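You operate a simulated robot arm through the tools that you are given. There is no shell and no other tool. Be economical: measure what you need, move in short steps, check, and stop when the job is done.

You run a simulated two-armed robot. Do the job below in one go: nothing can be reset, and whatever is moved stays where it is left.

## Task
Fetch the brown pad from the black bench and set it on the front corner of the work table. Then put the gold corner guard from the work table on top of the blue foil roll. Then take the small green case on the work table and put it away on the bench top beside the cardboard tray. Then take the gold foil roll on the top of the wide table and put it away on the work table. Keep to this order. Set down upright: small green case, gold foil roll.

It is judged by the outcome, as a careful person would: the job done as asked, and still so three seconds after it is handed in. It fails if anything else is knocked over, pushed out of place, dropped, spilled or broken.

## Robot
Two 7-joint arms with three-finger grippers on one trunk, on a base that drives. Base frame: it is fixed to the floor where the robot stands at the start and does not move with it; the origin is under the middle of the robot, x ahead of it, y to its left, z up; the surface under the hand at the start is at about z = 800. Readings come in mm, degrees, newtons and seconds.
The left shoulder is at the start at [30, 124, 1008], the right one opposite. With the tool pointing down near the work surface each hand reaches from about 100 to 780 mm from the robot's upright axis, wherever it stands, measured 20 degrees to its own side. Places, roughly: bench top beside the cardboard tray [-2800, -100, 800]; blue foil roll (6x6x9 cm) [3100, -2200, 900]; brown pad (15x10x4 cm) [500, 100, 800]; corner guard [3750, -2250, 1000]; front corner of the work table [3400, -2000, 900]; gold foil roll (6x6x9 cm) [2200, -7100, 800]; small green case (8x5x9 cm) [5000, -1900, 900]; work table [4000, -1700, 900]. Payload 2.2 kg a hand.
The TCP of each hand is the grasp point between the finger pads, 28 mm short of the fingertips. In the tool frame z runs along the fingers and y along their closing line. The gripper opens to 102 mm. The gripper's body begins 71 mm behind the TCP.
Orientation is that of the tool frame in the base frame, as a unit quaternion [x, y, z, w]. With the fingers straight down and closing along the base's y, the tool's x points along the base's -x, its y along +y and its z along -z.

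## Interface
- The arms move only by the tool jog_arm. It takes "left_steps", "right_steps" or both (then of equal length, played together; a hand with none holds still); each is a list of rows, each an object (a shift or turn left out is 0, a gripper value left out holds the last) with "delta_pos": the shift along the tool's x, y, z in mm, a list of three; "turn": the turn, a rotation vector about the tool's x, y, z in degrees, a list of three; "hand": the opening, from 0 (shut) to 1 (fully open). In form: [{"delta_pos": [dx, dy, dz], "turn": [ax, ay, az], "hand": hand}, ...]. A call has 1 to 8 rows; each row is the pose to reach, as a shift and turn from the pose commanded when the call began, along the tool's axes at that moment. A row lasts 0.2 s, in which the tool goes at most 50 mm and 8.6 degrees; a call with a longer step from one row to the next is refused whole, and so is a gripper value outside its range. A pose out of reach is approached as far as the arm can. The call stops where the force on the tool passes 40 N (or 10 N more than at its start, if that is more) or the arm is blocked; 0.2 s more then pass. The fingers move at their own pace and stop on an object; they squeeze with about 34 N. The grip force told is the motor's: it shows also when the fingers shut on nothing. Time passes only in rows, and 0.2 s behind the last, so rows that repeat a pose let the fingers close. The reply holds the time, the measured pose of the TCP, the force on the tool along the base axes, the opening and the grip force, in the units named above and with some noise, with the torque about the TCP (base axes, N m) and any sound that the robot's microphone picked up.
- Cameras (640 x 400 px; columns grow to the right, rows downward): "scene" is now at [40.9, 11.6, 1715.6]; the picture's right is [0.16, -0.99, 0.00], its down [-0.81, -0.13, -0.57] and it looks along [0.57, 0.09, -0.82] (base axes); focal length 268 px, centre (320, 200). "left" rides on the left gripper at [72, 38, -86] in its tool frame; the picture's right is [-0.46, 0.89, 0.00], its down [-0.60, -0.32, -0.73] and it looks along [-0.65, -0.34, 0.68] (tool axes); focal length 256 px, centre (320, 200). "right" rides on the right gripper at [69, 44, -86] in its tool frame; the picture's right is [-0.53, 0.85, 0.00], its down [-0.58, -0.36, -0.73] and it looks along [-0.62, -0.39, 0.68] (tool axes); focal length 256 px, centre (320, 200). There is no depth. A picture from a camera that has moved, and an enlarged one, comes with that camera's place and axes in the base frame and with its lens.
- capture(camera): a new picture of that camera. It takes no simulated time.
- move_column(by): slides the trunk up (or, below 0, down) by that many mm; the arms and the scene camera ride with it, the base frame stays. It gives what a move gives, with no picture.
- drive_base(legs): drives the robot by 1 to 6 legs, each [ahead, left, turn to the left] in mm, mm and degrees, along the robot's own axes; the way and the turn of a leg run together, so that a leg with both is an arc; at most 1500 mm and 180 degrees a leg. The arms and the cameras ride along, it lands a little off, and it stops where it bumps. It gives what a move gives.
- head_to(pan, tilt): turns the head with the scene camera to pan (to the left, within 143 degrees either way) and tilt (down, from -29 to 69), counted from straight ahead of the robot. It gives what a move gives.
- inspect(camera, box): a new picture of the part [left, top, right, bottom] of that camera's present view, enlarged. It takes no simulated time.
- job_done(): hands the job in; it is judged then, once.

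Work in short steps. Places have to be worked out from the pictures, the camera data and where the tool is seen: move nearer, look again, correct. Check each grasp and each placing, and mend what went wrong. You have 165 turns and 138 pictures in all, those below and enlarged ones among them. Open the grippers and draw the arms clear of the work before you hand the job in, unless the task says otherwise; then end with one line.

The tools are called after ">>>" as a command line: name --argument value ..., lists and objects as JSON in quotes. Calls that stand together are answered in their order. jog_arm: Moves the arms, as the interface text tells. Its arguments: {"type":"object","properties":{"left_steps":{"type":"array","items":{"type":"object","properties":{"delta_pos":{"type":"array","items":{"type":"number"}},"turn":{"type":"array","items":{"type":"number"}},"hand":{"type":"number"}}}},"right_steps":{"type":"array","items":{"type":"object","properties":{"delta_pos":{"type":"array","items":{"type":"number"}},"turn":{"type":"array","items":{"type":"number"}},"hand":{"type":"number"}}}}},"required":[]} The other tools are called the same way: move_column (by) slides the trunk up or down; drive_base (legs) drives the base; head_to (pan, tilt) turns the head that bears the scene camera; capture (camera) takes a picture; inspect (camera, box) takes an enlarged picture of a part of a camera's view; job_done () hands the job in.

At the start:

```text
clock: 0.0
left_eef_pos: [563.4, 351.3, 1046.3]
left_tool_rot: [0.0, 1.0, 0.0, 0.0]
left_force: [0.3, 0.8, -0.1]
left_torque: [-0.02, -0.03, 0.0]
left_grip_width: 102.1
left_gripper_force: 0.0
right_eef_pos: [396.0, -135.5, 1036.4]
right_tool_rot: [0.0, 1.0, 0.0, 0.0]
right_force: [-0.8, -0.3, -0.5]
right_torque: [0.0, -0.03, 0.03]
right_grip_width: 102.0
right_gripper_force: 0.0
trunk travel left (down, up): [-250.0, 290.0]
robot x, y, heading: [-3.5, 2.3, -0.0]
head pan, tilt: [9.5, 54.9]
```

scene: 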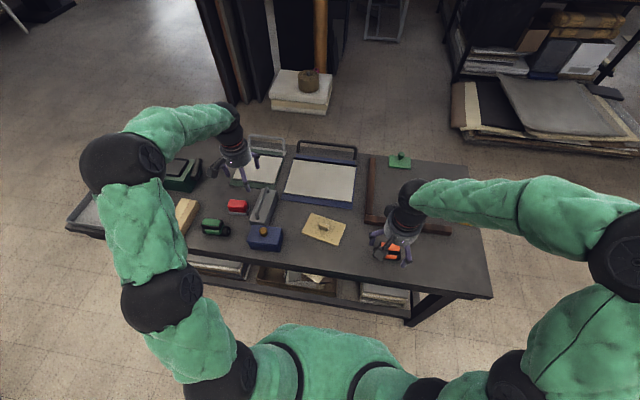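
right: 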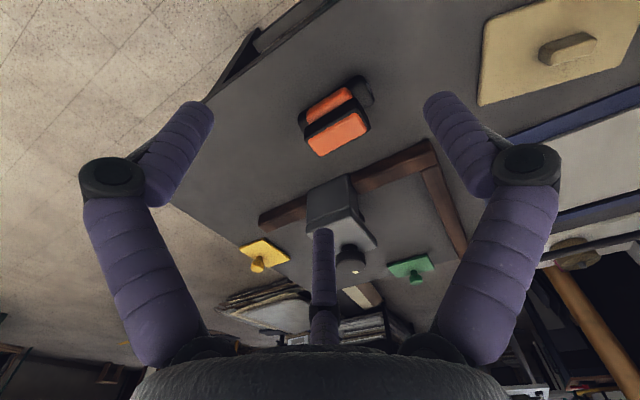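
left: 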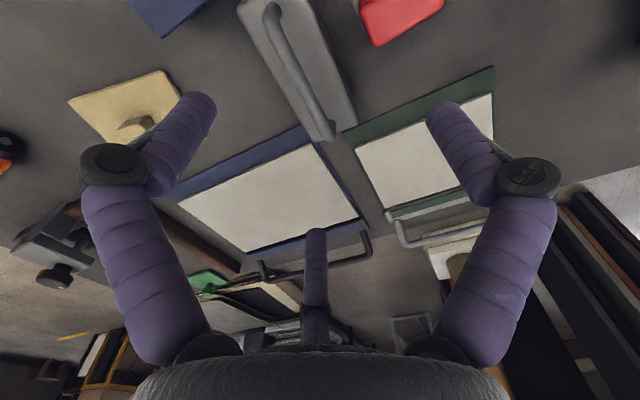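

I'll look closer at the beige pad with the handle near [540, 75], which matches the brown pad.

>>> inspect --camera "scene" --box '[160, 140, 480, 340]'

```text
2.00 times, centred on (320, 240) of scene
camera zoom: at [40.9, 11.6, 1715.6], right [0.16, -0.99, 0.0], down [-0.81, -0.13, -0.57], along [0.57, 0.09, -0.82], focal length 536 px, centre (320, 120)
```

zoom: 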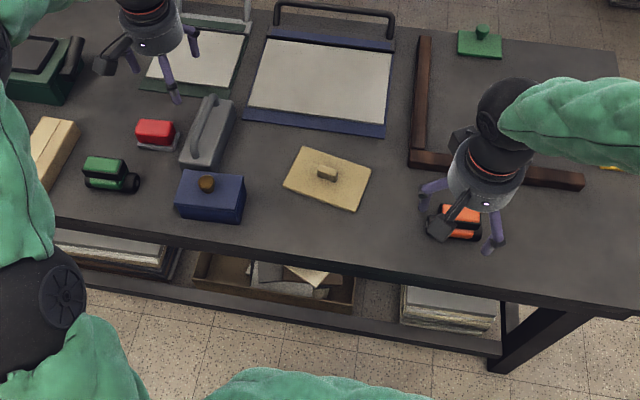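

The handle sits at about [538, 76], with the pad's long axis along about (0.33, 0.94). I move the right hand above it, turned so it closes along the long axis, and then look.

>>> jog_arm --right_steps '[{"delta_pos": [-24, 35, 0], "turn": [0, 0, 3]}, {"delta_pos": [-48, 70, 0], "turn": [0, 0, 6]}, {"delta_pos": [-72, 105, 0], "turn": [0, 0, 9]}, {"delta_pos": [-95, 140, 0], "turn": [0, 0, 13]}, {"delta_pos": [-118, 176, 0], "turn": [0, 0, 16]}, {"delta_pos": [-142, 211, 20], "turn": [0, 0, 19]}, {"delta_pos": [-142, 211, 60], "turn": [0, 0, 19]}, {"delta_pos": [-142, 211, 80], "turn": [0, 0, 19]}]'

>>> capture --camera "right"

```text
clock: 1.8
left_eef_pos: [562.6, 351.0, 1047.5]
left_tool_rot: [0.0, 1.0, -0.001, 0.0]
left_force: [0.3, 0.7, -0.4]
left_torque: [-0.05, 0.01, 0.02]
left_grip_width: 101.9
left_gripper_force: 0.0
right_eef_pos: [537.2, 76.0, 957.5]
right_tool_rot: [0.165, 0.986, 0.0, 0.0]
right_force: [-0.2, -0.3, 0.0]
right_torque: [0.0, 0.02, -0.04]
right_grip_width: 102.0
right_gripper_force: 0.1
trunk travel left (down, up): [-250.0, 290.0]
robot x, y, heading: [0.8, 0.4, 0.1]
head pan, tilt: [9.5, 54.9]
```

```text
133 pictures are left
camera right: at [487.0, 140.9, 1043.3], right [0.78, 0.63, 0.0], down [0.43, -0.53, 0.73], along [0.46, -0.57, -0.68], focal length 256 px, centre (320, 200)
```

right: 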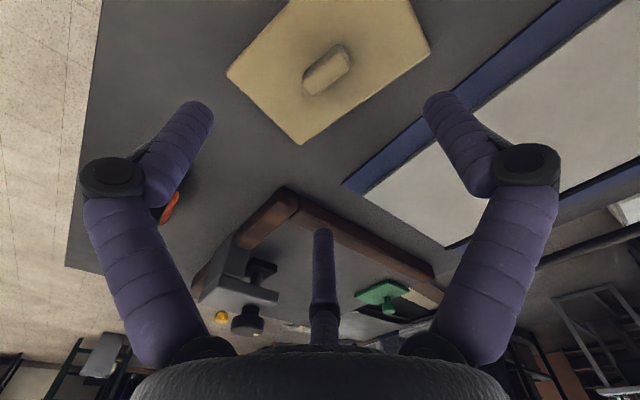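

The closer view puts the handle at about [538.5, 85] with its long axis at about 80°. I correct both, descend to just above the pad and look again.

>>> jog_arm --right_steps '[{"delta_pos": [2, 9, 30], "turn": [0, 0, -5]}, {"delta_pos": [2, 9, 60], "turn": [0, 0, -9]}, {"delta_pos": [2, 9, 85], "turn": [0, 0, -9]}, {"delta_pos": [2, 9, 85], "turn": [0, 0, -9]}]'

>>> capture --camera "right"

>>> inspect --camera "scene" --box '[240, 180, 400, 280]'

```text
clock: 2.8
left_eef_pos: [563.1, 350.2, 1046.5]
left_tool_rot: [-0.001, 1.0, -0.001, 0.001]
left_force: [-0.7, -0.4, 0.4]
left_torque: [0.04, -0.01, -0.01]
left_grip_width: 101.9
left_gripper_force: 0.0
right_eef_pos: [537.2, 85.5, 870.6]
right_tool_rot: [0.087, 0.996, 0.001, 0.001]
right_force: [-1.0, 0.8, 0.1]
right_torque: [0.0, 0.0, 0.0]
right_grip_width: 101.9
right_gripper_force: 0.2
trunk travel left (down, up): [-250.0, 290.0]
robot x, y, heading: [-2.5, -0.0, -0.1]
head pan, tilt: [9.5, 54.9]
```

```text
132 pictures are left
camera right: at [478.0, 140.7, 957.9], right [0.67, 0.74, 0.0], down [0.5, -0.46, 0.73], along [0.54, -0.49, -0.68], focal length 256 px, centre (320, 200)
```

right: 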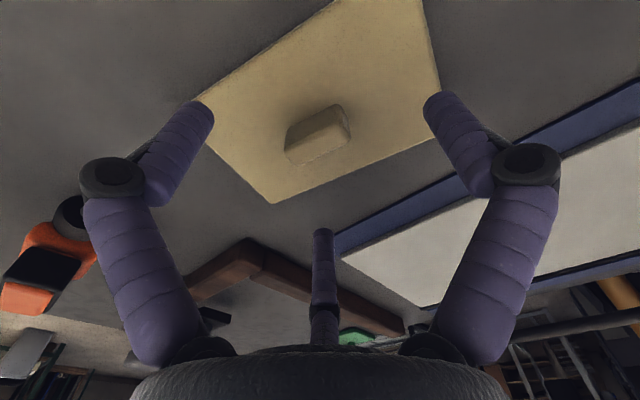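

```text
4.00 times, centred on (320, 230) of scene
camera zoom: at [40.5, 11.4, 1715.7], right [0.16, -0.99, 0.0], down [-0.81, -0.13, -0.57], along [0.57, 0.09, -0.82], focal length 1072 px, centre (320, 80)
```

zoom: 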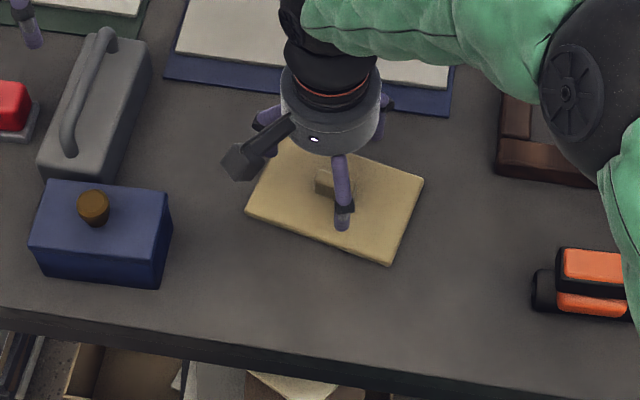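

The hand is centred over the handle. I descend about 18 mm and close.

>>> jog_arm --right_steps '[{"delta_pos": [0, 0, 10]}, {"delta_pos": [0, 0, 18]}, {"delta_pos": [0, 0, 18]}]'

>>> jog_arm --right_steps '[{"delta_pos": [0, 0, 0], "hand": 0.0}, {"delta_pos": [0, 0, 0], "hand": 0.0}, {"delta_pos": [0, 0, 0], "hand": 0.0}, {"delta_pos": [0, 0, 0], "hand": 0.0}]'

>>> capture --camera "right"

```text
clock: 3.6
left_eef_pos: [563.3, 349.6, 1045.8]
left_tool_rot: [0.0, 1.0, 0.0, 0.0]
left_force: [0.1, -0.5, -0.4]
left_torque: [-0.01, -0.02, 0.01]
left_grip_width: 102.1
left_gripper_force: 0.1
right_eef_pos: [537.9, 84.1, 853.8]
right_tool_rot: [0.087, 0.996, 0.0, 0.0]
right_force: [-0.1, 0.0, -0.5]
right_torque: [0.02, -0.03, -0.03]
right_grip_width: 102.0
right_gripper_force: 0.1
trunk travel left (down, up): [-250.0, 290.0]
robot x, y, heading: [-4.6, -2.1, -0.1]
head pan, tilt: [9.5, 54.9]
```

```text
clock: 4.6
left_eef_pos: [562.8, 350.6, 1046.4]
left_tool_rot: [0.0, 1.0, 0.0, 0.0]
left_force: [-0.3, -0.1, 0.3]
left_torque: [0.0, 0.0, 0.0]
left_grip_width: 102.0
left_gripper_force: 0.1
right_eef_pos: [537.2, 85.7, 854.4]
right_tool_rot: [0.088, 0.996, 0.001, 0.0]
right_force: [0.8, 0.6, 3.8]
right_torque: [0.03, -0.02, -0.03]
right_grip_width: 19.3
right_gripper_force: 34.3
trunk travel left (down, up): [-250.0, 290.0]
robot x, y, heading: [1.8, 2.8, -0.0]
head pan, tilt: [9.5, 54.9]
```

```text
130 pictures are left
camera right: at [478.7, 140.6, 940.1], right [0.67, 0.74, 0.0], down [0.5, -0.46, 0.73], along [0.54, -0.49, -0.68], focal length 256 px, centre (320, 200)
```

right: 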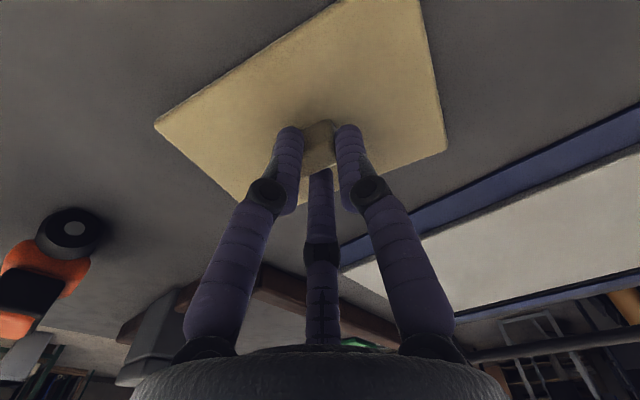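

The grip holds something about 19 mm wide. I lift 60 mm and check.

>>> jog_arm --right_steps '[{"delta_pos": [0, 0, -20]}, {"delta_pos": [0, 0, -50]}, {"delta_pos": [0, 0, -80]}, {"delta_pos": [0, 0, -80]}]'

>>> capture --camera "right"

>>> capture --camera "scene"

```text
clock: 5.6
left_eef_pos: [564.1, 349.3, 1047.4]
left_tool_rot: [0.0, 1.0, 0.0, 0.0]
left_force: [0.5, 0.8, 0.7]
left_torque: [0.0, 0.02, 0.0]
left_grip_width: 102.0
left_gripper_force: 0.0
right_eef_pos: [538.7, 86.5, 932.2]
right_tool_rot: [0.087, 0.996, 0.001, -0.001]
right_force: [0.3, 0.0, 0.3]
right_torque: [-0.01, 0.01, 0.03]
right_grip_width: 19.4
right_gripper_force: 34.5
trunk travel left (down, up): [-250.0, 290.0]
robot x, y, heading: [-1.5, 1.7, -0.2]
head pan, tilt: [9.5, 54.9]
```

```text
129 pictures are left
camera right: at [479.9, 141.5, 1019.4], right [0.67, 0.74, 0.0], down [0.51, -0.46, 0.73], along [0.54, -0.49, -0.68], focal length 256 px, centre (320, 200)
```

right: 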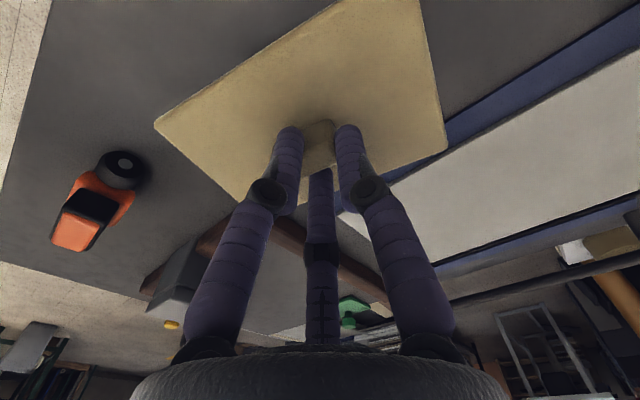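

```text
128 pictures are left
camera scene: at [41.6, 11.8, 1715.6], right [0.16, -0.99, 0.0], down [-0.81, -0.13, -0.57], along [0.57, 0.09, -0.82], focal length 268 px, centre (320, 200)
```

scene: 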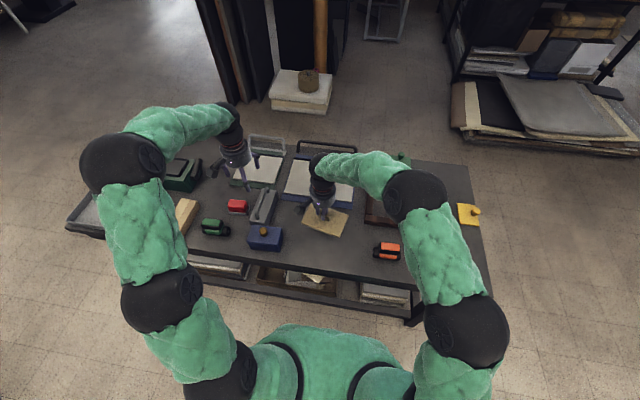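

The pad is held. Now I look around for the work table and the route.

>>> head_to --pan -30 --tilt 20

>>> capture --camera "scene"

>>> head_to --pan -90 --tilt 20

>>> capture --camera "scene"

```text
clock: 6.7
left_eef_pos: [564.2, 350.3, 1046.4]
left_tool_rot: [0.0, 1.0, 0.0, 0.0]
left_force: [-0.6, -0.3, 0.8]
left_torque: [0.01, -0.02, -0.02]
left_grip_width: 102.0
left_gripper_force: 0.0
right_eef_pos: [539.7, 86.4, 933.0]
right_tool_rot: [0.087, 0.996, 0.0, -0.001]
right_force: [0.4, -0.9, -1.5]
right_torque: [-0.03, 0.02, -0.01]
right_grip_width: 19.4
right_gripper_force: 34.1
trunk travel left (down, up): [-250.0, 290.0]
robot x, y, heading: [0.3, -1.8, -0.3]
head pan, tilt: [-30.0, 20.0]
```

```text
127 pictures are left
camera scene: at [50.5, -46.6, 1767.5], right [-0.5, -0.87, 0.0], down [-0.3, 0.17, -0.94], along [0.81, -0.47, -0.34], focal length 268 px, centre (320, 200)
```

scene: 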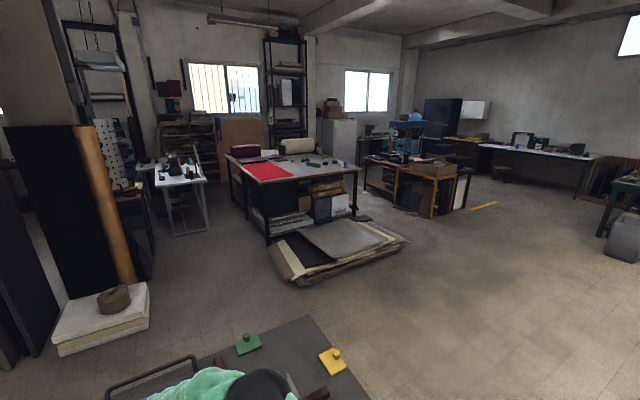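

```text
clock: 8.0
left_eef_pos: [563.2, 350.9, 1046.3]
left_tool_rot: [0.0, 1.0, 0.0, 0.0]
left_force: [-0.2, -0.2, -0.4]
left_torque: [0.02, 0.02, -0.04]
left_grip_width: 102.0
left_gripper_force: 0.0
right_eef_pos: [538.6, 85.1, 933.6]
right_tool_rot: [0.087, 0.996, -0.001, 0.0]
right_force: [-0.5, 0.3, -1.2]
right_torque: [0.01, 0.02, 0.01]
right_grip_width: 19.3
right_gripper_force: 33.8
trunk travel left (down, up): [-250.0, 290.0]
robot x, y, heading: [1.1, -3.5, -0.2]
head pan, tilt: [-90.0, 20.0]
```

```text
126 pictures are left
camera scene: at [-30.1, -93.3, 1767.6], right [-1.0, 0.0, 0.0], down [0.0, 0.34, -0.94], along [0.0, -0.94, -0.34], focal length 268 px, centre (320, 200)
```

scene: 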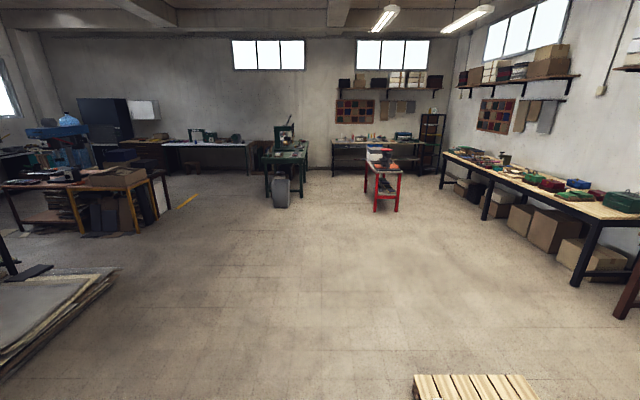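

The work table is the one with the red cloth, and a sheet stack on the floor lies in front of it. I back away from the bench first, then tuck the hands.

>>> drive_base --legs '[[-600, 0, 0]]'

>>> jog_arm --left_steps '[{"delta_pos": [40, 0, 0]}, {"delta_pos": [80, 0, 0]}, {"delta_pos": [120, 0, 0]}, {"delta_pos": [160, 0, 0]}, {"delta_pos": [160, 0, 0]}, {"delta_pos": [160, 0, 0]}]' --right_steps '[{"delta_pos": [30, -35, -20]}, {"delta_pos": [60, -70, -40]}, {"delta_pos": [90, -105, -60]}, {"delta_pos": [120, -140, -80]}, {"delta_pos": [140, -180, -100]}, {"delta_pos": [150, -220, -120]}]'

>>> drive_base --legs '[[0, -1000, -30], [1000, 0, -20]]'

>>> head_to --pan 20 --tilt 25

>>> capture --camera "scene"

```text
clock: 10.3
left_eef_pos: [204.3, 368.5, 1046.7]
left_tool_rot: [-0.007, 1.0, 0.0, 0.001]
left_force: [0.3, 1.1, -0.7]
left_torque: [-0.06, 0.07, 0.02]
left_grip_width: 102.3
left_gripper_force: 0.1
right_eef_pos: [183.1, 103.4, 933.5]
right_tool_rot: [0.078, 0.997, -0.001, -0.002]
right_force: [0.8, 0.9, -1.2]
right_torque: [-0.06, 0.06, 0.02]
right_grip_width: 19.0
right_gripper_force: 33.8
trunk travel left (down, up): [-250.0, 290.0]
robot x, y, heading: [-354.9, 6.2, 0.7]
head pan, tilt: [-90.0, 20.0]
stopped in leg 1: the robot was blocked; the commanded pose is now the measured one
```

```text
refused: row 1 steps farther than a row can; nothing moved
```

```text
clock: 13.1
left_eef_pos: [287.4, -150.5, 1050.5]
left_tool_rot: [0.073, 0.997, 0.002, 0.002]
left_force: [1.3, -0.8, -1.1]
left_torque: [0.07, 0.04, -0.01]
left_grip_width: 102.3
left_gripper_force: 0.2
right_eef_pos: [223.9, -408.4, 933.7]
right_tool_rot: [0.16, 0.987, 0.002, -0.001]
right_force: [0.3, -1.4, -1.2]
right_torque: [0.09, 0.03, 0.02]
right_grip_width: 18.9
right_gripper_force: 33.8
trunk travel left (down, up): [-250.0, 290.0]
robot x, y, heading: [-323.3, -413.2, -8.3]
head pan, tilt: [-90.0, 20.0]
stopped in leg 1: the robot was blocked; the commanded pose is now the measured one
```

```text
clock: 15.0
left_eef_pos: [284.2, -146.6, 1050.6]
left_tool_rot: [0.073, 0.997, 0.0, 0.003]
left_force: [-0.8, -0.6, -0.2]
left_torque: [-0.02, 0.03, 0.0]
left_grip_width: 102.0
left_gripper_force: 0.0
right_eef_pos: [221.7, -403.0, 934.2]
right_tool_rot: [0.159, 0.987, 0.0, 0.001]
right_force: [0.4, 1.4, -1.5]
right_torque: [0.02, -0.03, -0.04]
right_grip_width: 19.4
right_gripper_force: 33.5
trunk travel left (down, up): [-250.0, 290.0]
robot x, y, heading: [-324.3, -413.3, -8.6]
head pan, tilt: [20.0, 25.0]
```

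```text
125 pictures are left
camera scene: at [-263.5, -388.2, 1759.5], right [0.2, -0.98, 0.0], down [-0.41, -0.08, -0.91], along [0.89, 0.18, -0.42], focal length 268 px, centre (320, 200)
```

scene: 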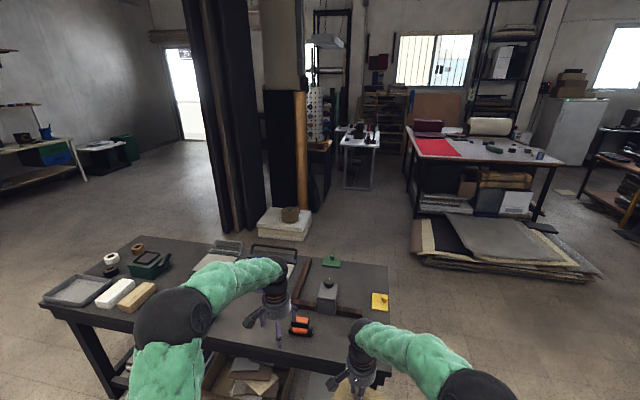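

Something blocked the base both behind and to the right, so I look there before moving again.

>>> head_to --pan -110 --tilt 55

>>> capture --camera "scene"

>>> head_to --pan 140 --tilt 50

>>> capture --camera "scene"

```text
clock: 17.1
left_eef_pos: [285.9, -146.3, 1051.0]
left_tool_rot: [0.073, 0.997, 0.001, 0.002]
left_force: [1.0, -0.4, -0.2]
left_torque: [0.01, 0.02, 0.04]
left_grip_width: 101.7
left_gripper_force: 0.0
right_eef_pos: [222.4, -405.0, 934.3]
right_tool_rot: [0.16, 0.987, 0.0, 0.001]
right_force: [-0.5, -1.0, -0.3]
right_torque: [0.0, 0.04, 0.0]
right_grip_width: 19.0
right_gripper_force: 33.6
trunk travel left (down, up): [-250.0, 290.0]
robot x, y, heading: [-325.0, -413.7, -8.3]
head pan, tilt: [-110.0, 55.0]
```

```text
124 pictures are left
camera scene: at [-388.2, -470.0, 1715.5], right [-0.88, 0.48, 0.0], down [0.39, 0.72, -0.57], along [-0.27, -0.5, -0.82], focal length 268 px, centre (320, 200)
```

scene: 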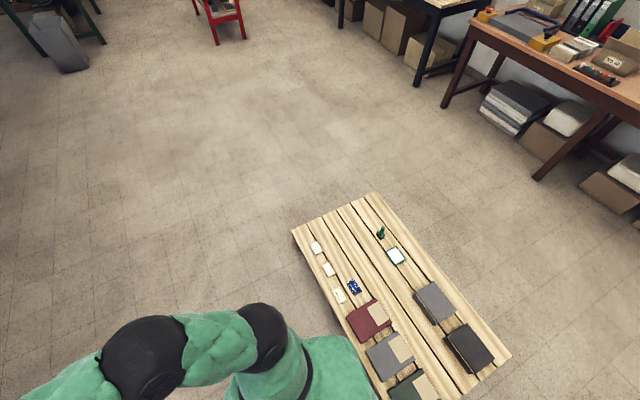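

```text
clock: 20.6
left_eef_pos: [286.2, -145.9, 1051.6]
left_tool_rot: [0.073, 0.997, 0.001, 0.003]
left_force: [-0.7, -0.4, 0.1]
left_torque: [0.0, 0.02, 0.0]
left_grip_width: 102.3
left_gripper_force: 0.0
right_eef_pos: [222.6, -404.7, 935.2]
right_tool_rot: [0.159, 0.987, 0.001, 0.0]
right_force: [1.1, 0.6, -0.7]
right_torque: [0.02, 0.01, 0.03]
right_grip_width: 19.1
right_gripper_force: 34.3
trunk travel left (down, up): [-250.0, 290.0]
robot x, y, heading: [-321.8, -412.0, -8.6]
head pan, tilt: [140.0, 50.0]
```

```text
123 pictures are left
camera scene: at [-404.8, -348.9, 1722.0], right [0.75, 0.66, 0.0], down [0.51, -0.57, -0.64], along [-0.43, 0.48, -0.77], focal length 268 px, centre (320, 200)
```

scene: 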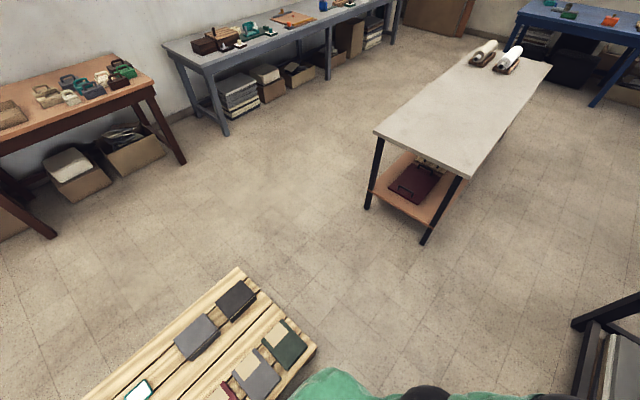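

A low pallet display sits right behind and was only touched; its things are in place. I tuck the hands first.

>>> jog_arm --left_steps '[{"delta_pos": [30, 0, 0]}, {"delta_pos": [60, 0, 0]}, {"delta_pos": [90, 0, 0]}, {"delta_pos": [120, 0, 0]}, {"delta_pos": [150, 0, 0]}, {"delta_pos": [160, 0, 0]}, {"delta_pos": [160, 0, 0]}]' --right_steps '[{"delta_pos": [15, -37, -16]}, {"delta_pos": [31, -73, -31]}, {"delta_pos": [46, -110, -47]}, {"delta_pos": [62, -147, -63]}, {"delta_pos": [77, -184, -79]}, {"delta_pos": [93, -220, -94]}, {"delta_pos": [108, -257, -110]}]'

>>> drive_base --legs '[[200, 0, 0], [0, 0, 8], [0, -1300, 0]]'

>>> head_to --pan -30 --tilt 25

>>> capture --camera "scene"

```text
clock: 22.2
left_eef_pos: [126.7, -122.4, 1051.3]
left_tool_rot: [0.072, 0.997, 0.001, 0.004]
left_force: [-0.3, -0.9, 0.2]
left_torque: [0.05, -0.03, -0.01]
left_grip_width: 102.0
left_gripper_force: 0.0
right_eef_pos: [35.6, -614.3, 1044.7]
right_tool_rot: [0.16, 0.987, 0.0, 0.001]
right_force: [-0.4, -1.1, -0.8]
right_torque: [0.03, -0.04, 0.01]
right_grip_width: 18.9
right_gripper_force: 34.4
trunk travel left (down, up): [-250.0, 290.0]
robot x, y, heading: [-322.6, -411.1, -8.7]
head pan, tilt: [140.0, 50.0]
```

```text
clock: 30.7
left_eef_pos: [270.2, -1406.3, 1051.8]
left_tool_rot: [-0.005, 1.0, 0.0, 0.002]
left_force: [0.4, 0.6, 0.1]
left_torque: [0.04, -0.02, 0.01]
left_grip_width: 102.0
left_gripper_force: 0.1
right_eef_pos: [257.7, -1906.0, 1043.7]
right_tool_rot: [0.083, 0.997, 0.001, 0.001]
right_force: [1.4, -0.2, -0.6]
right_torque: [0.01, 0.0, 0.03]
right_grip_width: 19.1
right_gripper_force: 33.5
trunk travel left (down, up): [-250.0, 290.0]
robot x, y, heading: [-129.6, -1765.2, 0.5]
head pan, tilt: [140.0, 50.0]
```

```text
clock: 33.2
left_eef_pos: [270.7, -1405.3, 1050.3]
left_tool_rot: [-0.006, 1.0, 0.001, 0.003]
left_force: [0.0, -0.5, 0.0]
left_torque: [-0.01, -0.01, 0.01]
left_grip_width: 101.8
left_gripper_force: 0.0
right_eef_pos: [256.7, -1906.3, 1044.6]
right_tool_rot: [0.083, 0.997, 0.001, 0.001]
right_force: [0.0, 0.5, 0.1]
right_torque: [-0.01, 0.0, 0.0]
right_grip_width: 19.1
right_gripper_force: 33.7
trunk travel left (down, up): [-250.0, 290.0]
robot x, y, heading: [-129.6, -1760.9, 0.3]
head pan, tilt: [-30.0, 25.0]
```

```text
122 pictures are left
camera scene: at [-81.5, -1807.4, 1759.5], right [-0.49, -0.87, 0.0], down [-0.37, 0.21, -0.91], along [0.79, -0.45, -0.42], focal length 268 px, centre (320, 200)
```

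scene: 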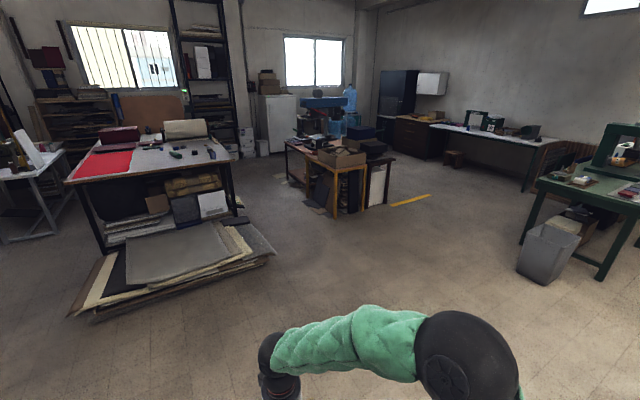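

The work table's near-right corner is about [3040, -2400], with an aisle at y ≈ -3000 between the floor stack and the orange-legged table. I drive toward its mouth.

>>> drive_base --legs '[[0, -1220, 0], [1500, 0, 0], [600, 0, 0]]'

>>> head_to --pan 20 --tilt 30

>>> capture --camera "scene"

```text
clock: 49.5
left_eef_pos: [2375.2, -2606.7, 1050.9]
left_tool_rot: [-0.009, 1.0, 0.0, 0.003]
left_force: [-0.2, -0.4, 1.0]
left_torque: [0.01, 0.02, -0.01]
left_grip_width: 102.4
left_gripper_force: 0.1
right_eef_pos: [2365.9, -3106.8, 1043.8]
right_tool_rot: [0.079, 0.997, 0.001, 0.0]
right_force: [0.6, -0.5, -0.6]
right_torque: [0.04, 0.01, -0.04]
right_grip_width: 19.0
right_gripper_force: 33.7
trunk travel left (down, up): [-250.0, 290.0]
robot x, y, heading: [1975.2, -2968.8, 0.7]
head pan, tilt: [-30.0, 25.0]
```

```text
clock: 50.7
left_eef_pos: [2374.8, -2608.0, 1051.2]
left_tool_rot: [-0.008, 1.0, 0.001, 0.003]
left_force: [-0.6, 0.4, -0.3]
left_torque: [0.0, 0.0, -0.01]
left_grip_width: 102.2
left_gripper_force: 0.1
right_eef_pos: [2366.5, -3106.4, 1044.8]
right_tool_rot: [0.079, 0.997, 0.001, 0.001]
right_force: [-0.5, -0.4, 0.3]
right_torque: [0.01, 0.02, -0.01]
right_grip_width: 18.9
right_gripper_force: 33.4
trunk travel left (down, up): [-250.0, 290.0]
robot x, y, heading: [1975.7, -2967.9, 0.9]
head pan, tilt: [20.0, 30.0]
```

```text
121 pictures are left
camera scene: at [2030.2, -2933.9, 1751.5], right [0.36, -0.93, 0.0], down [-0.47, -0.18, -0.87], along [0.81, 0.31, -0.5], focal length 268 px, centre (320, 200)
```

scene: 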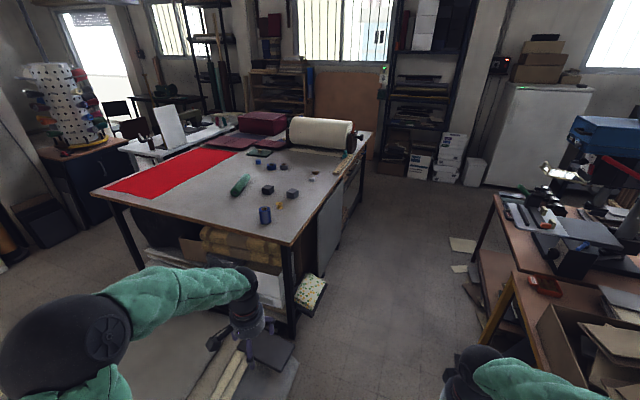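

>>> inspect --camera "scene" --box '[180, 120, 380, 245]'

```text
3.20 times, centred on (280, 182) of scene
camera zoom: at [2030.2, -2933.9, 1751.5], right [0.36, -0.93, 0.0], down [-0.47, -0.18, -0.87], along [0.81, 0.31, -0.5], focal length 857 px, centre (448, 256)
```

zoom: 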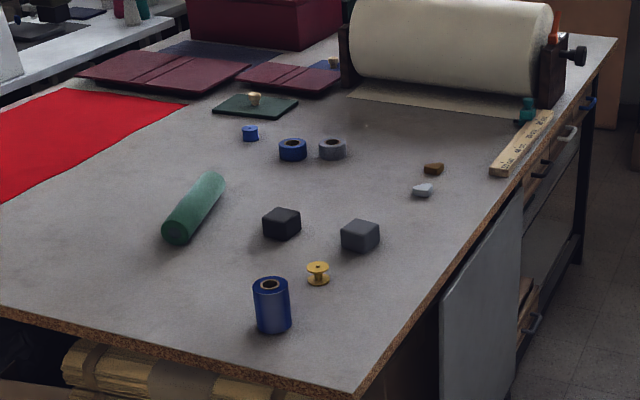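

The blue roll stands at about [3060, -2214], the table corner is about [2955, -2420], and two small guards lie near [3800, -2218] and [3670, -2242]. I raise the trunk 100 mm, drive into the aisle and turn to face the table.

>>> move_column --by 100

>>> drive_base --legs '[[1060, -10, 0], [0, 0, 89]]'

>>> head_to --pan 0 --tilt 45

>>> capture --camera "scene"

```text
clock: 52.0
left_eef_pos: [2374.3, -2606.9, 1151.1]
left_tool_rot: [-0.009, 1.0, 0.0, 0.002]
left_force: [0.2, -0.5, 0.0]
left_torque: [-0.02, 0.0, 0.02]
left_grip_width: 102.3
left_gripper_force: 0.0
right_eef_pos: [2367.2, -3105.8, 1143.4]
right_tool_rot: [0.079, 0.997, 0.001, 0.0]
right_force: [-0.7, 0.7, -1.2]
right_torque: [-0.01, -0.01, -0.01]
right_grip_width: 18.9
right_gripper_force: 34.0
trunk travel left (down, up): [-350.0, 190.0]
robot x, y, heading: [1975.9, -2963.8, 0.8]
head pan, tilt: [20.0, 30.0]
```

```text
clock: 61.3
left_eef_pos: [2695.9, -2556.8, 1150.8]
left_tool_rot: [-0.705, 0.709, 0.002, 0.002]
left_force: [0.0, -0.6, 0.3]
left_torque: [-0.05, -0.02, -0.03]
left_grip_width: 101.9
left_gripper_force: 0.0
right_eef_pos: [3193.9, -2578.0, 1145.3]
right_tool_rot: [-0.64, 0.768, 0.001, 0.0]
right_force: [0.7, -0.1, -0.5]
right_torque: [-0.02, -0.01, 0.02]
right_grip_width: 18.8
right_gripper_force: 33.8
trunk travel left (down, up): [-350.0, 190.0]
robot x, y, heading: [3042.9, -2963.5, 89.6]
head pan, tilt: [20.0, 30.0]
```

```text
clock: 62.1
left_eef_pos: [2695.1, -2556.5, 1151.1]
left_tool_rot: [-0.705, 0.709, 0.002, 0.001]
left_force: [-0.2, 0.3, 0.1]
left_torque: [0.04, -0.01, 0.0]
left_grip_width: 102.1
left_gripper_force: 0.0
right_eef_pos: [3194.8, -2577.5, 1144.3]
right_tool_rot: [-0.64, 0.768, 0.001, 0.0]
right_force: [0.2, -0.3, -0.7]
right_torque: [-0.01, -0.02, 0.0]
right_grip_width: 19.3
right_gripper_force: 34.1
trunk travel left (down, up): [-350.0, 190.0]
robot x, y, heading: [3041.7, -2965.6, 89.8]
head pan, tilt: [0.0, 45.0]
```

```text
119 pictures are left
camera scene: at [3043.9, -2912.6, 1829.0], right [1.0, -0.01, 0.0], down [-0.01, -0.71, -0.71], along [0.01, 0.71, -0.71], focal length 268 px, centre (320, 200)
```

scene: 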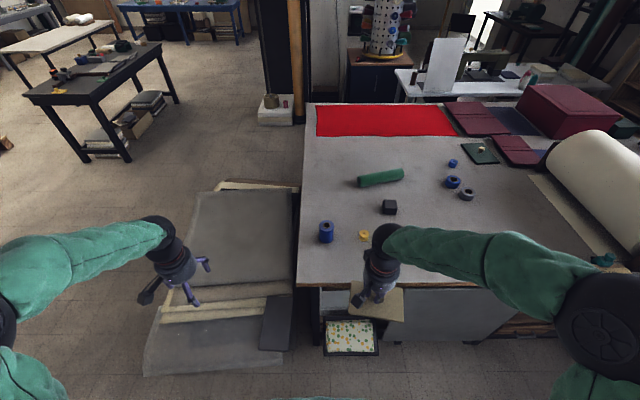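

I move the pad over the spot at about [3140, -2345], right at the front corner and clear of the blue roll, and look.

>>> jog_arm --right_steps '[{"delta_pos": [-36, 16, 0], "turn": [0, 0, -2]}, {"delta_pos": [-73, 32, 0], "turn": [0, 0, -4]}, {"delta_pos": [-109, 48, 0], "turn": [0, 0, -6]}, {"delta_pos": [-145, 64, 0], "turn": [0, 0, -8]}, {"delta_pos": [-182, 80, 0], "turn": [0, 0, -10]}, {"delta_pos": [-218, 95, 0], "turn": [0, 0, -10]}, {"delta_pos": [-218, 95, 45], "turn": [0, 0, -10]}, {"delta_pos": [-218, 95, 90], "turn": [0, 0, -10]}]'

>>> capture --camera "right"

>>> inspect --camera "scene" --box '[270, 150, 470, 275]'

```text
clock: 63.9
left_eef_pos: [2695.5, -2556.2, 1151.4]
left_tool_rot: [-0.704, 0.71, 0.002, 0.001]
left_force: [0.3, 0.5, 0.5]
left_torque: [-0.03, 0.02, 0.0]
left_grip_width: 102.0
left_gripper_force: 0.0
right_eef_pos: [3139.9, -2345.2, 1054.3]
right_tool_rot: [-0.704, 0.71, 0.001, 0.0]
right_force: [0.2, -0.6, 0.5]
right_torque: [-0.05, 0.02, 0.01]
right_grip_width: 19.0
right_gripper_force: 34.1
trunk travel left (down, up): [-350.0, 190.0]
robot x, y, heading: [3042.7, -2962.9, 89.5]
head pan, tilt: [0.0, 45.0]
```

```text
118 pictures are left
camera right: at [3097.3, -2413.6, 1140.6], right [-0.84, 0.54, 0.0], down [0.37, 0.57, 0.73], along [0.39, 0.62, -0.68], focal length 256 px, centre (320, 200)
```

right: 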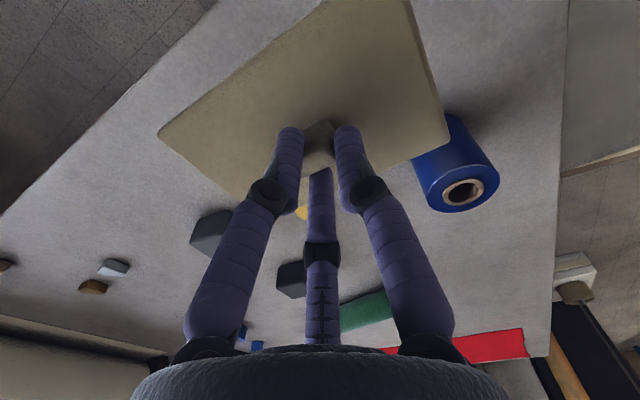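

```text
3.20 times, centred on (370, 212) of scene
camera zoom: at [3043.8, -2910.8, 1828.8], right [1.0, -0.01, 0.0], down [-0.01, -0.71, -0.71], along [0.01, 0.71, -0.71], focal length 857 px, centre (160, 160)
```

zoom: 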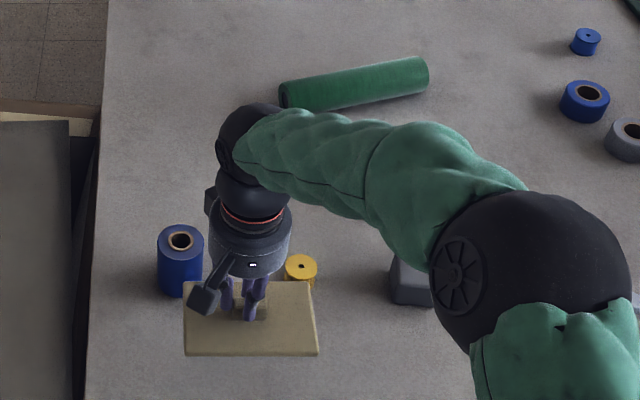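

The pad would land about x 3078–3223, y -2399…-2299, fully on the table and clear of the roll. I lower to just above the surface.

>>> jog_arm --right_steps '[{"delta_pos": [0, 0, 30]}, {"delta_pos": [0, 0, 60]}, {"delta_pos": [0, 0, 80]}, {"delta_pos": [0, 0, 88]}, {"delta_pos": [0, 0, 93]}, {"delta_pos": [0, 0, 97]}, {"delta_pos": [0, 0, 100]}]'

>>> inspect --camera "scene" --box '[280, 200, 440, 300]'

```text
clock: 65.5
left_eef_pos: [2696.1, -2555.3, 1151.1]
left_tool_rot: [-0.705, 0.709, 0.003, 0.002]
left_force: [-0.4, -0.9, -0.3]
left_torque: [-0.01, -0.01, -0.01]
left_grip_width: 102.2
left_gripper_force: 0.0
right_eef_pos: [3139.7, -2344.9, 954.3]
right_tool_rot: [-0.704, 0.71, 0.001, 0.001]
right_force: [0.0, 0.3, -0.5]
right_torque: [-0.01, 0.0, 0.0]
right_grip_width: 18.7
right_gripper_force: 34.0
trunk travel left (down, up): [-350.0, 190.0]
robot x, y, heading: [3045.0, -2964.1, 89.3]
head pan, tilt: [0.0, 45.0]
```

```text
4.00 times, centred on (360, 250) of scene
camera zoom: at [3044.0, -2912.6, 1828.9], right [1.0, -0.01, 0.0], down [-0.01, -0.71, -0.71], along [0.01, 0.71, -0.71], focal length 1072 px, centre (160, 0)
```

zoom: 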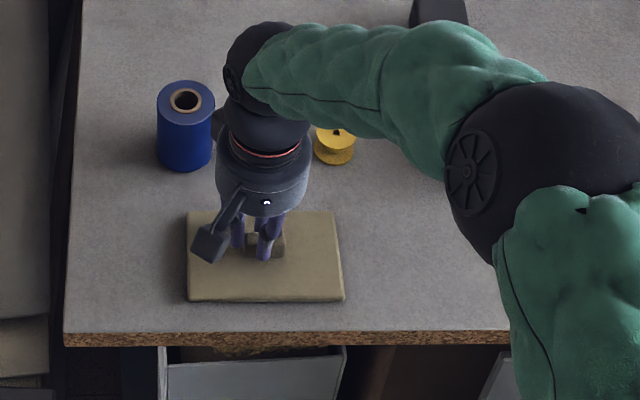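

Close to the surface with no contact force yet, so I go down in 2 mm steps until it touches.

>>> jog_arm --right_steps '[{"delta_pos": [0, 0, 2]}, {"delta_pos": [0, 0, 4]}, {"delta_pos": [0, 0, 6]}]'

```text
clock: 66.3
left_eef_pos: [2694.5, -2559.4, 1151.3]
left_tool_rot: [-0.705, 0.709, 0.003, 0.002]
left_force: [0.6, 0.0, 0.3]
left_torque: [0.0, 0.02, 0.02]
left_grip_width: 102.2
left_gripper_force: 0.1
right_eef_pos: [3139.9, -2345.7, 952.8]
right_tool_rot: [-0.704, 0.71, 0.005, 0.004]
right_force: [-1.9, -2.7, 32.3]
right_torque: [-0.15, -0.18, 0.0]
right_grip_width: 19.0
right_gripper_force: 34.3
trunk travel left (down, up): [-350.0, 190.0]
robot x, y, heading: [3045.6, -2963.2, 89.6]
head pan, tilt: [0.0, 45.0]
```

Touching at z ≈ 953 with 32 N. I ease up 4 mm to relax, open, and withdraw.

>>> jog_arm --right_steps '[{"delta_pos": [0, 0, -4]}, {"delta_pos": [0, 0, -4], "hand": 1.0}, {"delta_pos": [0, 0, -4], "hand": 1.0}, {"delta_pos": [0, 0, -4], "hand": 1.0}, {"delta_pos": [0, 0, -40], "hand": 1.0}, {"delta_pos": [0, 0, -85], "hand": 1.0}, {"delta_pos": [0, 0, -130], "hand": 1.0}, {"delta_pos": [0, 0, -170], "hand": 1.0}]'

>>> capture --camera "scene"

```text
clock: 68.1
left_eef_pos: [2696.0, -2557.4, 1151.6]
left_tool_rot: [-0.705, 0.71, 0.002, 0.002]
left_force: [0.5, -1.3, -0.1]
left_torque: [0.0, 0.01, 0.0]
left_grip_width: 102.0
left_gripper_force: 0.0
right_eef_pos: [3140.7, -2347.6, 1118.2]
right_tool_rot: [-0.704, 0.71, 0.001, -0.001]
right_force: [-0.3, -0.3, -0.2]
right_torque: [0.01, 0.02, 0.0]
right_grip_width: 101.9
right_gripper_force: 0.0
trunk travel left (down, up): [-350.0, 190.0]
robot x, y, heading: [3044.3, -2962.6, 89.7]
head pan, tilt: [0.0, 45.0]
```

```text
115 pictures are left
camera scene: at [3044.0, -2913.5, 1828.9], right [1.0, -0.01, 0.0], down [-0.01, -0.71, -0.71], along [0.01, 0.71, -0.71], focal length 268 px, centre (320, 200)
```

scene: 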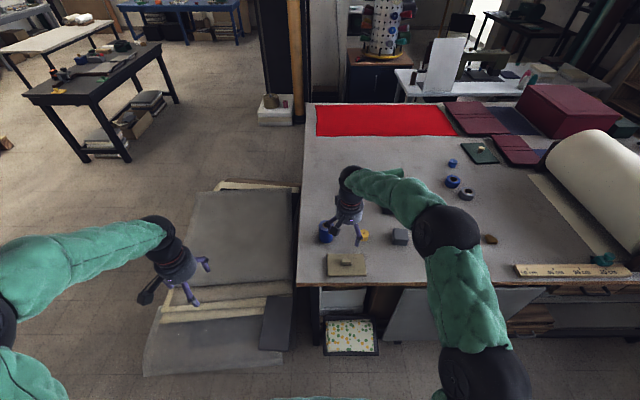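

The pad sits on the front corner. The bronze-gold guard is at about [3778, -2228], so I shift right along the table and look with the right wrist camera.

>>> drive_base --legs '[[0, -570, 0], [110, 0, 0]]'

>>> capture --camera "scene"

>>> capture --camera "right"

```text
clock: 72.2
left_eef_pos: [3281.3, -2452.7, 1150.7]
left_tool_rot: [-0.704, 0.71, 0.004, 0.002]
left_force: [0.2, 0.4, -0.2]
left_torque: [0.01, 0.0, -0.01]
left_grip_width: 102.1
left_gripper_force: 0.0
right_eef_pos: [3729.2, -2242.1, 1115.9]
right_tool_rot: [-0.705, 0.71, 0.0, 0.0]
right_force: [-0.7, -0.4, 0.3]
right_torque: [-0.03, 0.02, 0.02]
right_grip_width: 102.1
right_gripper_force: 0.0
trunk travel left (down, up): [-350.0, 190.0]
robot x, y, heading: [3633.8, -2859.5, 89.5]
head pan, tilt: [0.0, 45.0]
```

```text
114 pictures are left
camera scene: at [3630.4, -2807.5, 1828.9], right [1.0, -0.01, 0.0], down [-0.01, -0.71, -0.71], along [0.01, 0.71, -0.71], focal length 268 px, centre (320, 200)
```

scene: 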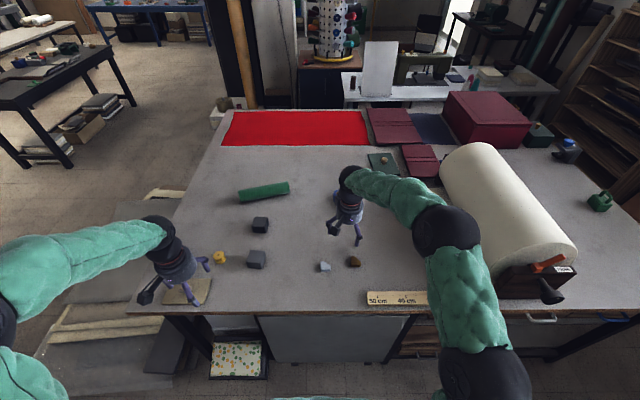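

```text
113 pictures are left
camera right: at [3685.1, -2310.4, 1202.8], right [-0.84, 0.54, 0.0], down [0.37, 0.57, 0.73], along [0.39, 0.62, -0.68], focal length 256 px, centre (320, 200)
```

right: 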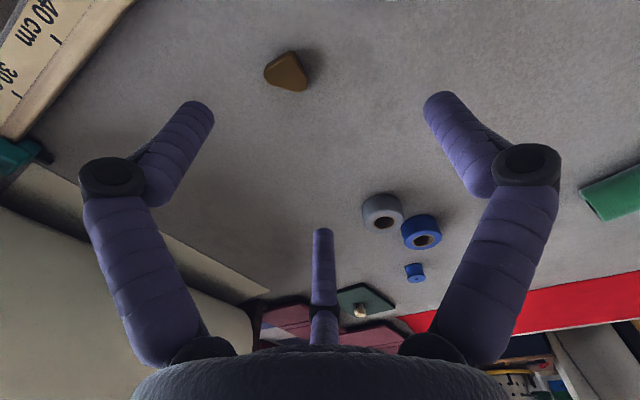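

>>> inspect --camera "scene" --box '[304, 240, 384, 290]'

>>> inspect --camera "right" --box '[220, 20, 380, 120]'

```text
8.00 times, centred on (344, 265) of scene
camera zoom: at [3630.4, -2807.5, 1828.9], right [1.0, -0.01, 0.0], down [-0.01, -0.71, -0.71], along [0.01, 0.71, -0.71], focal length 2144 px, centre (128, -320)
```

zoom: 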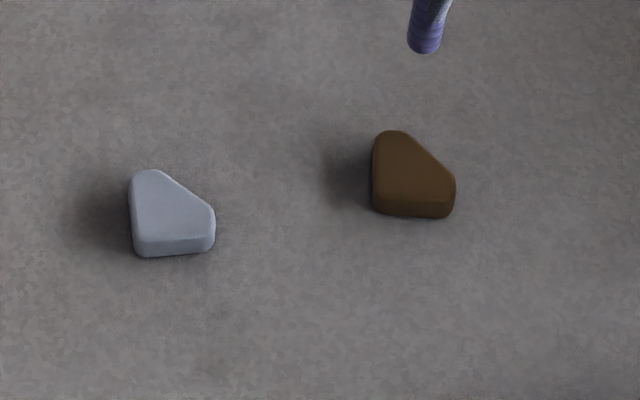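

```text
4.00 times, centred on (300, 70) of right
camera zoom: at [3685.1, -2310.4, 1202.8], right [-0.84, 0.54, 0.0], down [0.37, 0.57, 0.73], along [0.39, 0.62, -0.68], focal length 1024 px, centre (400, 720)
```

zoom: 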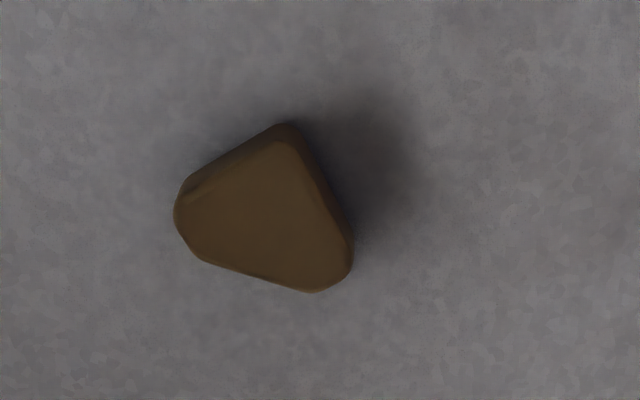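

The gold guard is a triangular block with ~42 mm legs and a centre near [3770, -2243]. From the pictures the gripper acts like three prongs at 120°, so I turn 15° to fit its faces, descend partway and look.

>>> jog_arm --right_steps '[{"delta_pos": [0, -20, 20], "turn": [0, 0, 8]}, {"delta_pos": [1, -41, 50], "turn": [0, 0, 15]}, {"delta_pos": [1, -41, 90], "turn": [0, 0, 15]}, {"delta_pos": [1, -41, 130], "turn": [0, 0, 15]}, {"delta_pos": [1, -41, 145], "turn": [0, 0, 15]}, {"delta_pos": [1, -41, 145], "turn": [0, 0, 15]}]'

>>> capture --camera "right"

>>> inspect --camera "scene" --box '[304, 230, 400, 290]'

```text
clock: 73.6
left_eef_pos: [3282.7, -2452.0, 1151.1]
left_tool_rot: [-0.705, 0.709, 0.003, 0.001]
left_force: [0.2, -0.5, 0.0]
left_torque: [0.02, 0.0, 0.01]
left_grip_width: 101.8
left_gripper_force: 0.1
right_eef_pos: [3769.5, -2243.2, 972.3]
right_tool_rot: [-0.605, 0.796, 0.001, 0.0]
right_force: [0.1, 0.1, -1.0]
right_torque: [0.0, -0.01, -0.03]
right_grip_width: 102.1
right_gripper_force: 0.1
trunk travel left (down, up): [-350.0, 190.0]
robot x, y, heading: [3631.3, -2858.7, 89.6]
head pan, tilt: [0.0, 45.0]
```

```text
110 pictures are left
camera right: at [3711.2, -2298.9, 1058.3], right [-0.67, 0.74, 0.0], down [0.51, 0.46, 0.73], along [0.54, 0.49, -0.68], focal length 256 px, centre (320, 200)
```

right: 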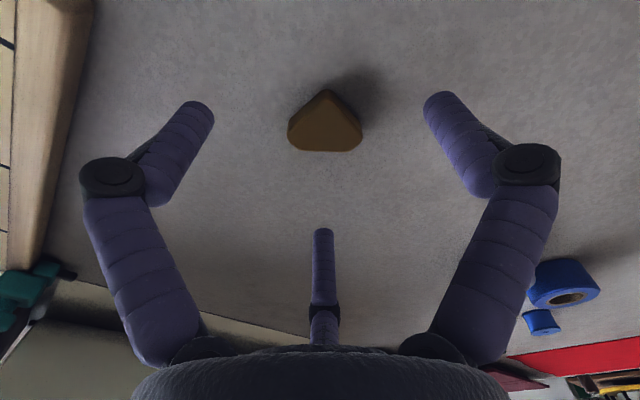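

```text
6.67 times, centred on (352, 260) of scene
camera zoom: at [3630.7, -2808.5, 1828.9], right [1.0, -0.01, 0.0], down [-0.01, -0.71, -0.71], along [0.01, 0.71, -0.71], focal length 1786 px, centre (107, -200)
```

zoom: 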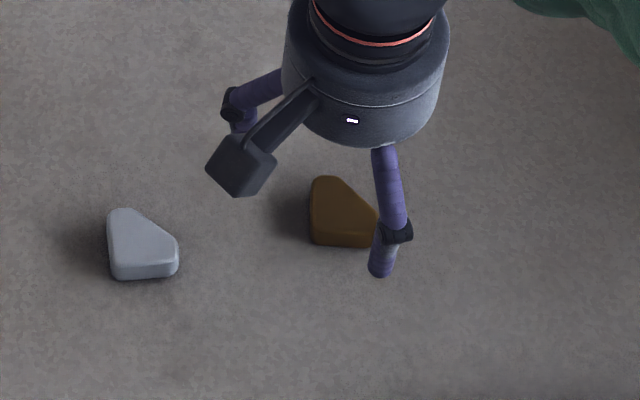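

The guard is centred under the hand, with its long side facing the far prong. I descend to z ≈ 931 and close.

>>> jog_arm --right_steps '[{"delta_pos": [0, 2, 20]}, {"delta_pos": [0, 2, 35]}, {"delta_pos": [0, 2, 41]}, {"delta_pos": [0, 2, 41], "hand": 0.0}, {"delta_pos": [0, 2, 41], "hand": 0.0}, {"delta_pos": [0, 2, 41], "hand": 0.0}, {"delta_pos": [0, 2, 41], "hand": 0.0}]'

>>> capture --camera "right"

```text
clock: 75.2
left_eef_pos: [3281.6, -2452.1, 1152.0]
left_tool_rot: [-0.705, 0.709, 0.002, 0.002]
left_force: [0.1, -0.5, 0.1]
left_torque: [-0.03, 0.03, 0.0]
left_grip_width: 102.0
left_gripper_force: 0.2
right_eef_pos: [3768.3, -2244.2, 930.6]
right_tool_rot: [-0.606, 0.796, 0.001, -0.001]
right_force: [-0.3, -0.2, 2.4]
right_torque: [0.02, 0.05, 0.0]
right_grip_width: 32.1
right_gripper_force: 34.1
trunk travel left (down, up): [-350.0, 190.0]
robot x, y, heading: [3629.0, -2859.5, 89.7]
head pan, tilt: [0.0, 45.0]
```

```text
108 pictures are left
camera right: at [3708.6, -2298.1, 1016.6], right [-0.67, 0.74, 0.0], down [0.51, 0.46, 0.73], along [0.54, 0.49, -0.68], focal length 256 px, centre (320, 200)
```

right: 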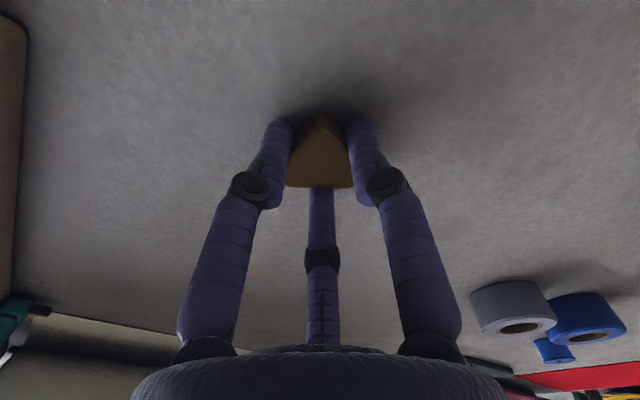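

Gripped snugly on three faces. I lift it high enough to clear the roll and check.

>>> jog_arm --right_steps '[{"delta_pos": [0, 0, -25]}, {"delta_pos": [0, 0, -60]}, {"delta_pos": [0, 0, -100]}, {"delta_pos": [0, 0, -145]}, {"delta_pos": [0, 0, -180]}, {"delta_pos": [0, 0, -180]}]'

>>> capture --camera "right"

```text
clock: 76.6
left_eef_pos: [3282.2, -2452.1, 1150.9]
left_tool_rot: [-0.705, 0.709, 0.002, 0.001]
left_force: [-0.6, -0.1, 0.1]
left_torque: [-0.01, 0.01, 0.01]
left_grip_width: 102.0
left_gripper_force: 0.0
right_eef_pos: [3769.1, -2244.6, 1112.5]
right_tool_rot: [-0.606, 0.795, 0.0, 0.0]
right_force: [0.2, 0.2, -0.6]
right_torque: [0.0, -0.02, 0.0]
right_grip_width: 32.0
right_gripper_force: 34.2
trunk travel left (down, up): [-350.0, 190.0]
robot x, y, heading: [3631.8, -2861.2, 89.6]
head pan, tilt: [0.0, 45.0]
```

```text
107 pictures are left
camera right: at [3710.1, -2299.5, 1198.2], right [-0.67, 0.74, 0.0], down [0.51, 0.46, 0.73], along [0.54, 0.49, -0.68], focal length 256 px, centre (320, 200)
```

right: 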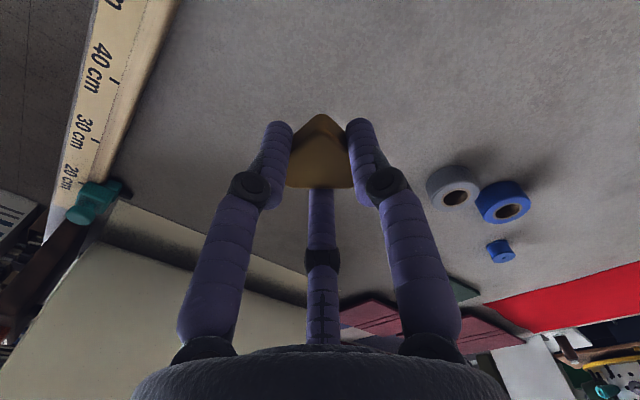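

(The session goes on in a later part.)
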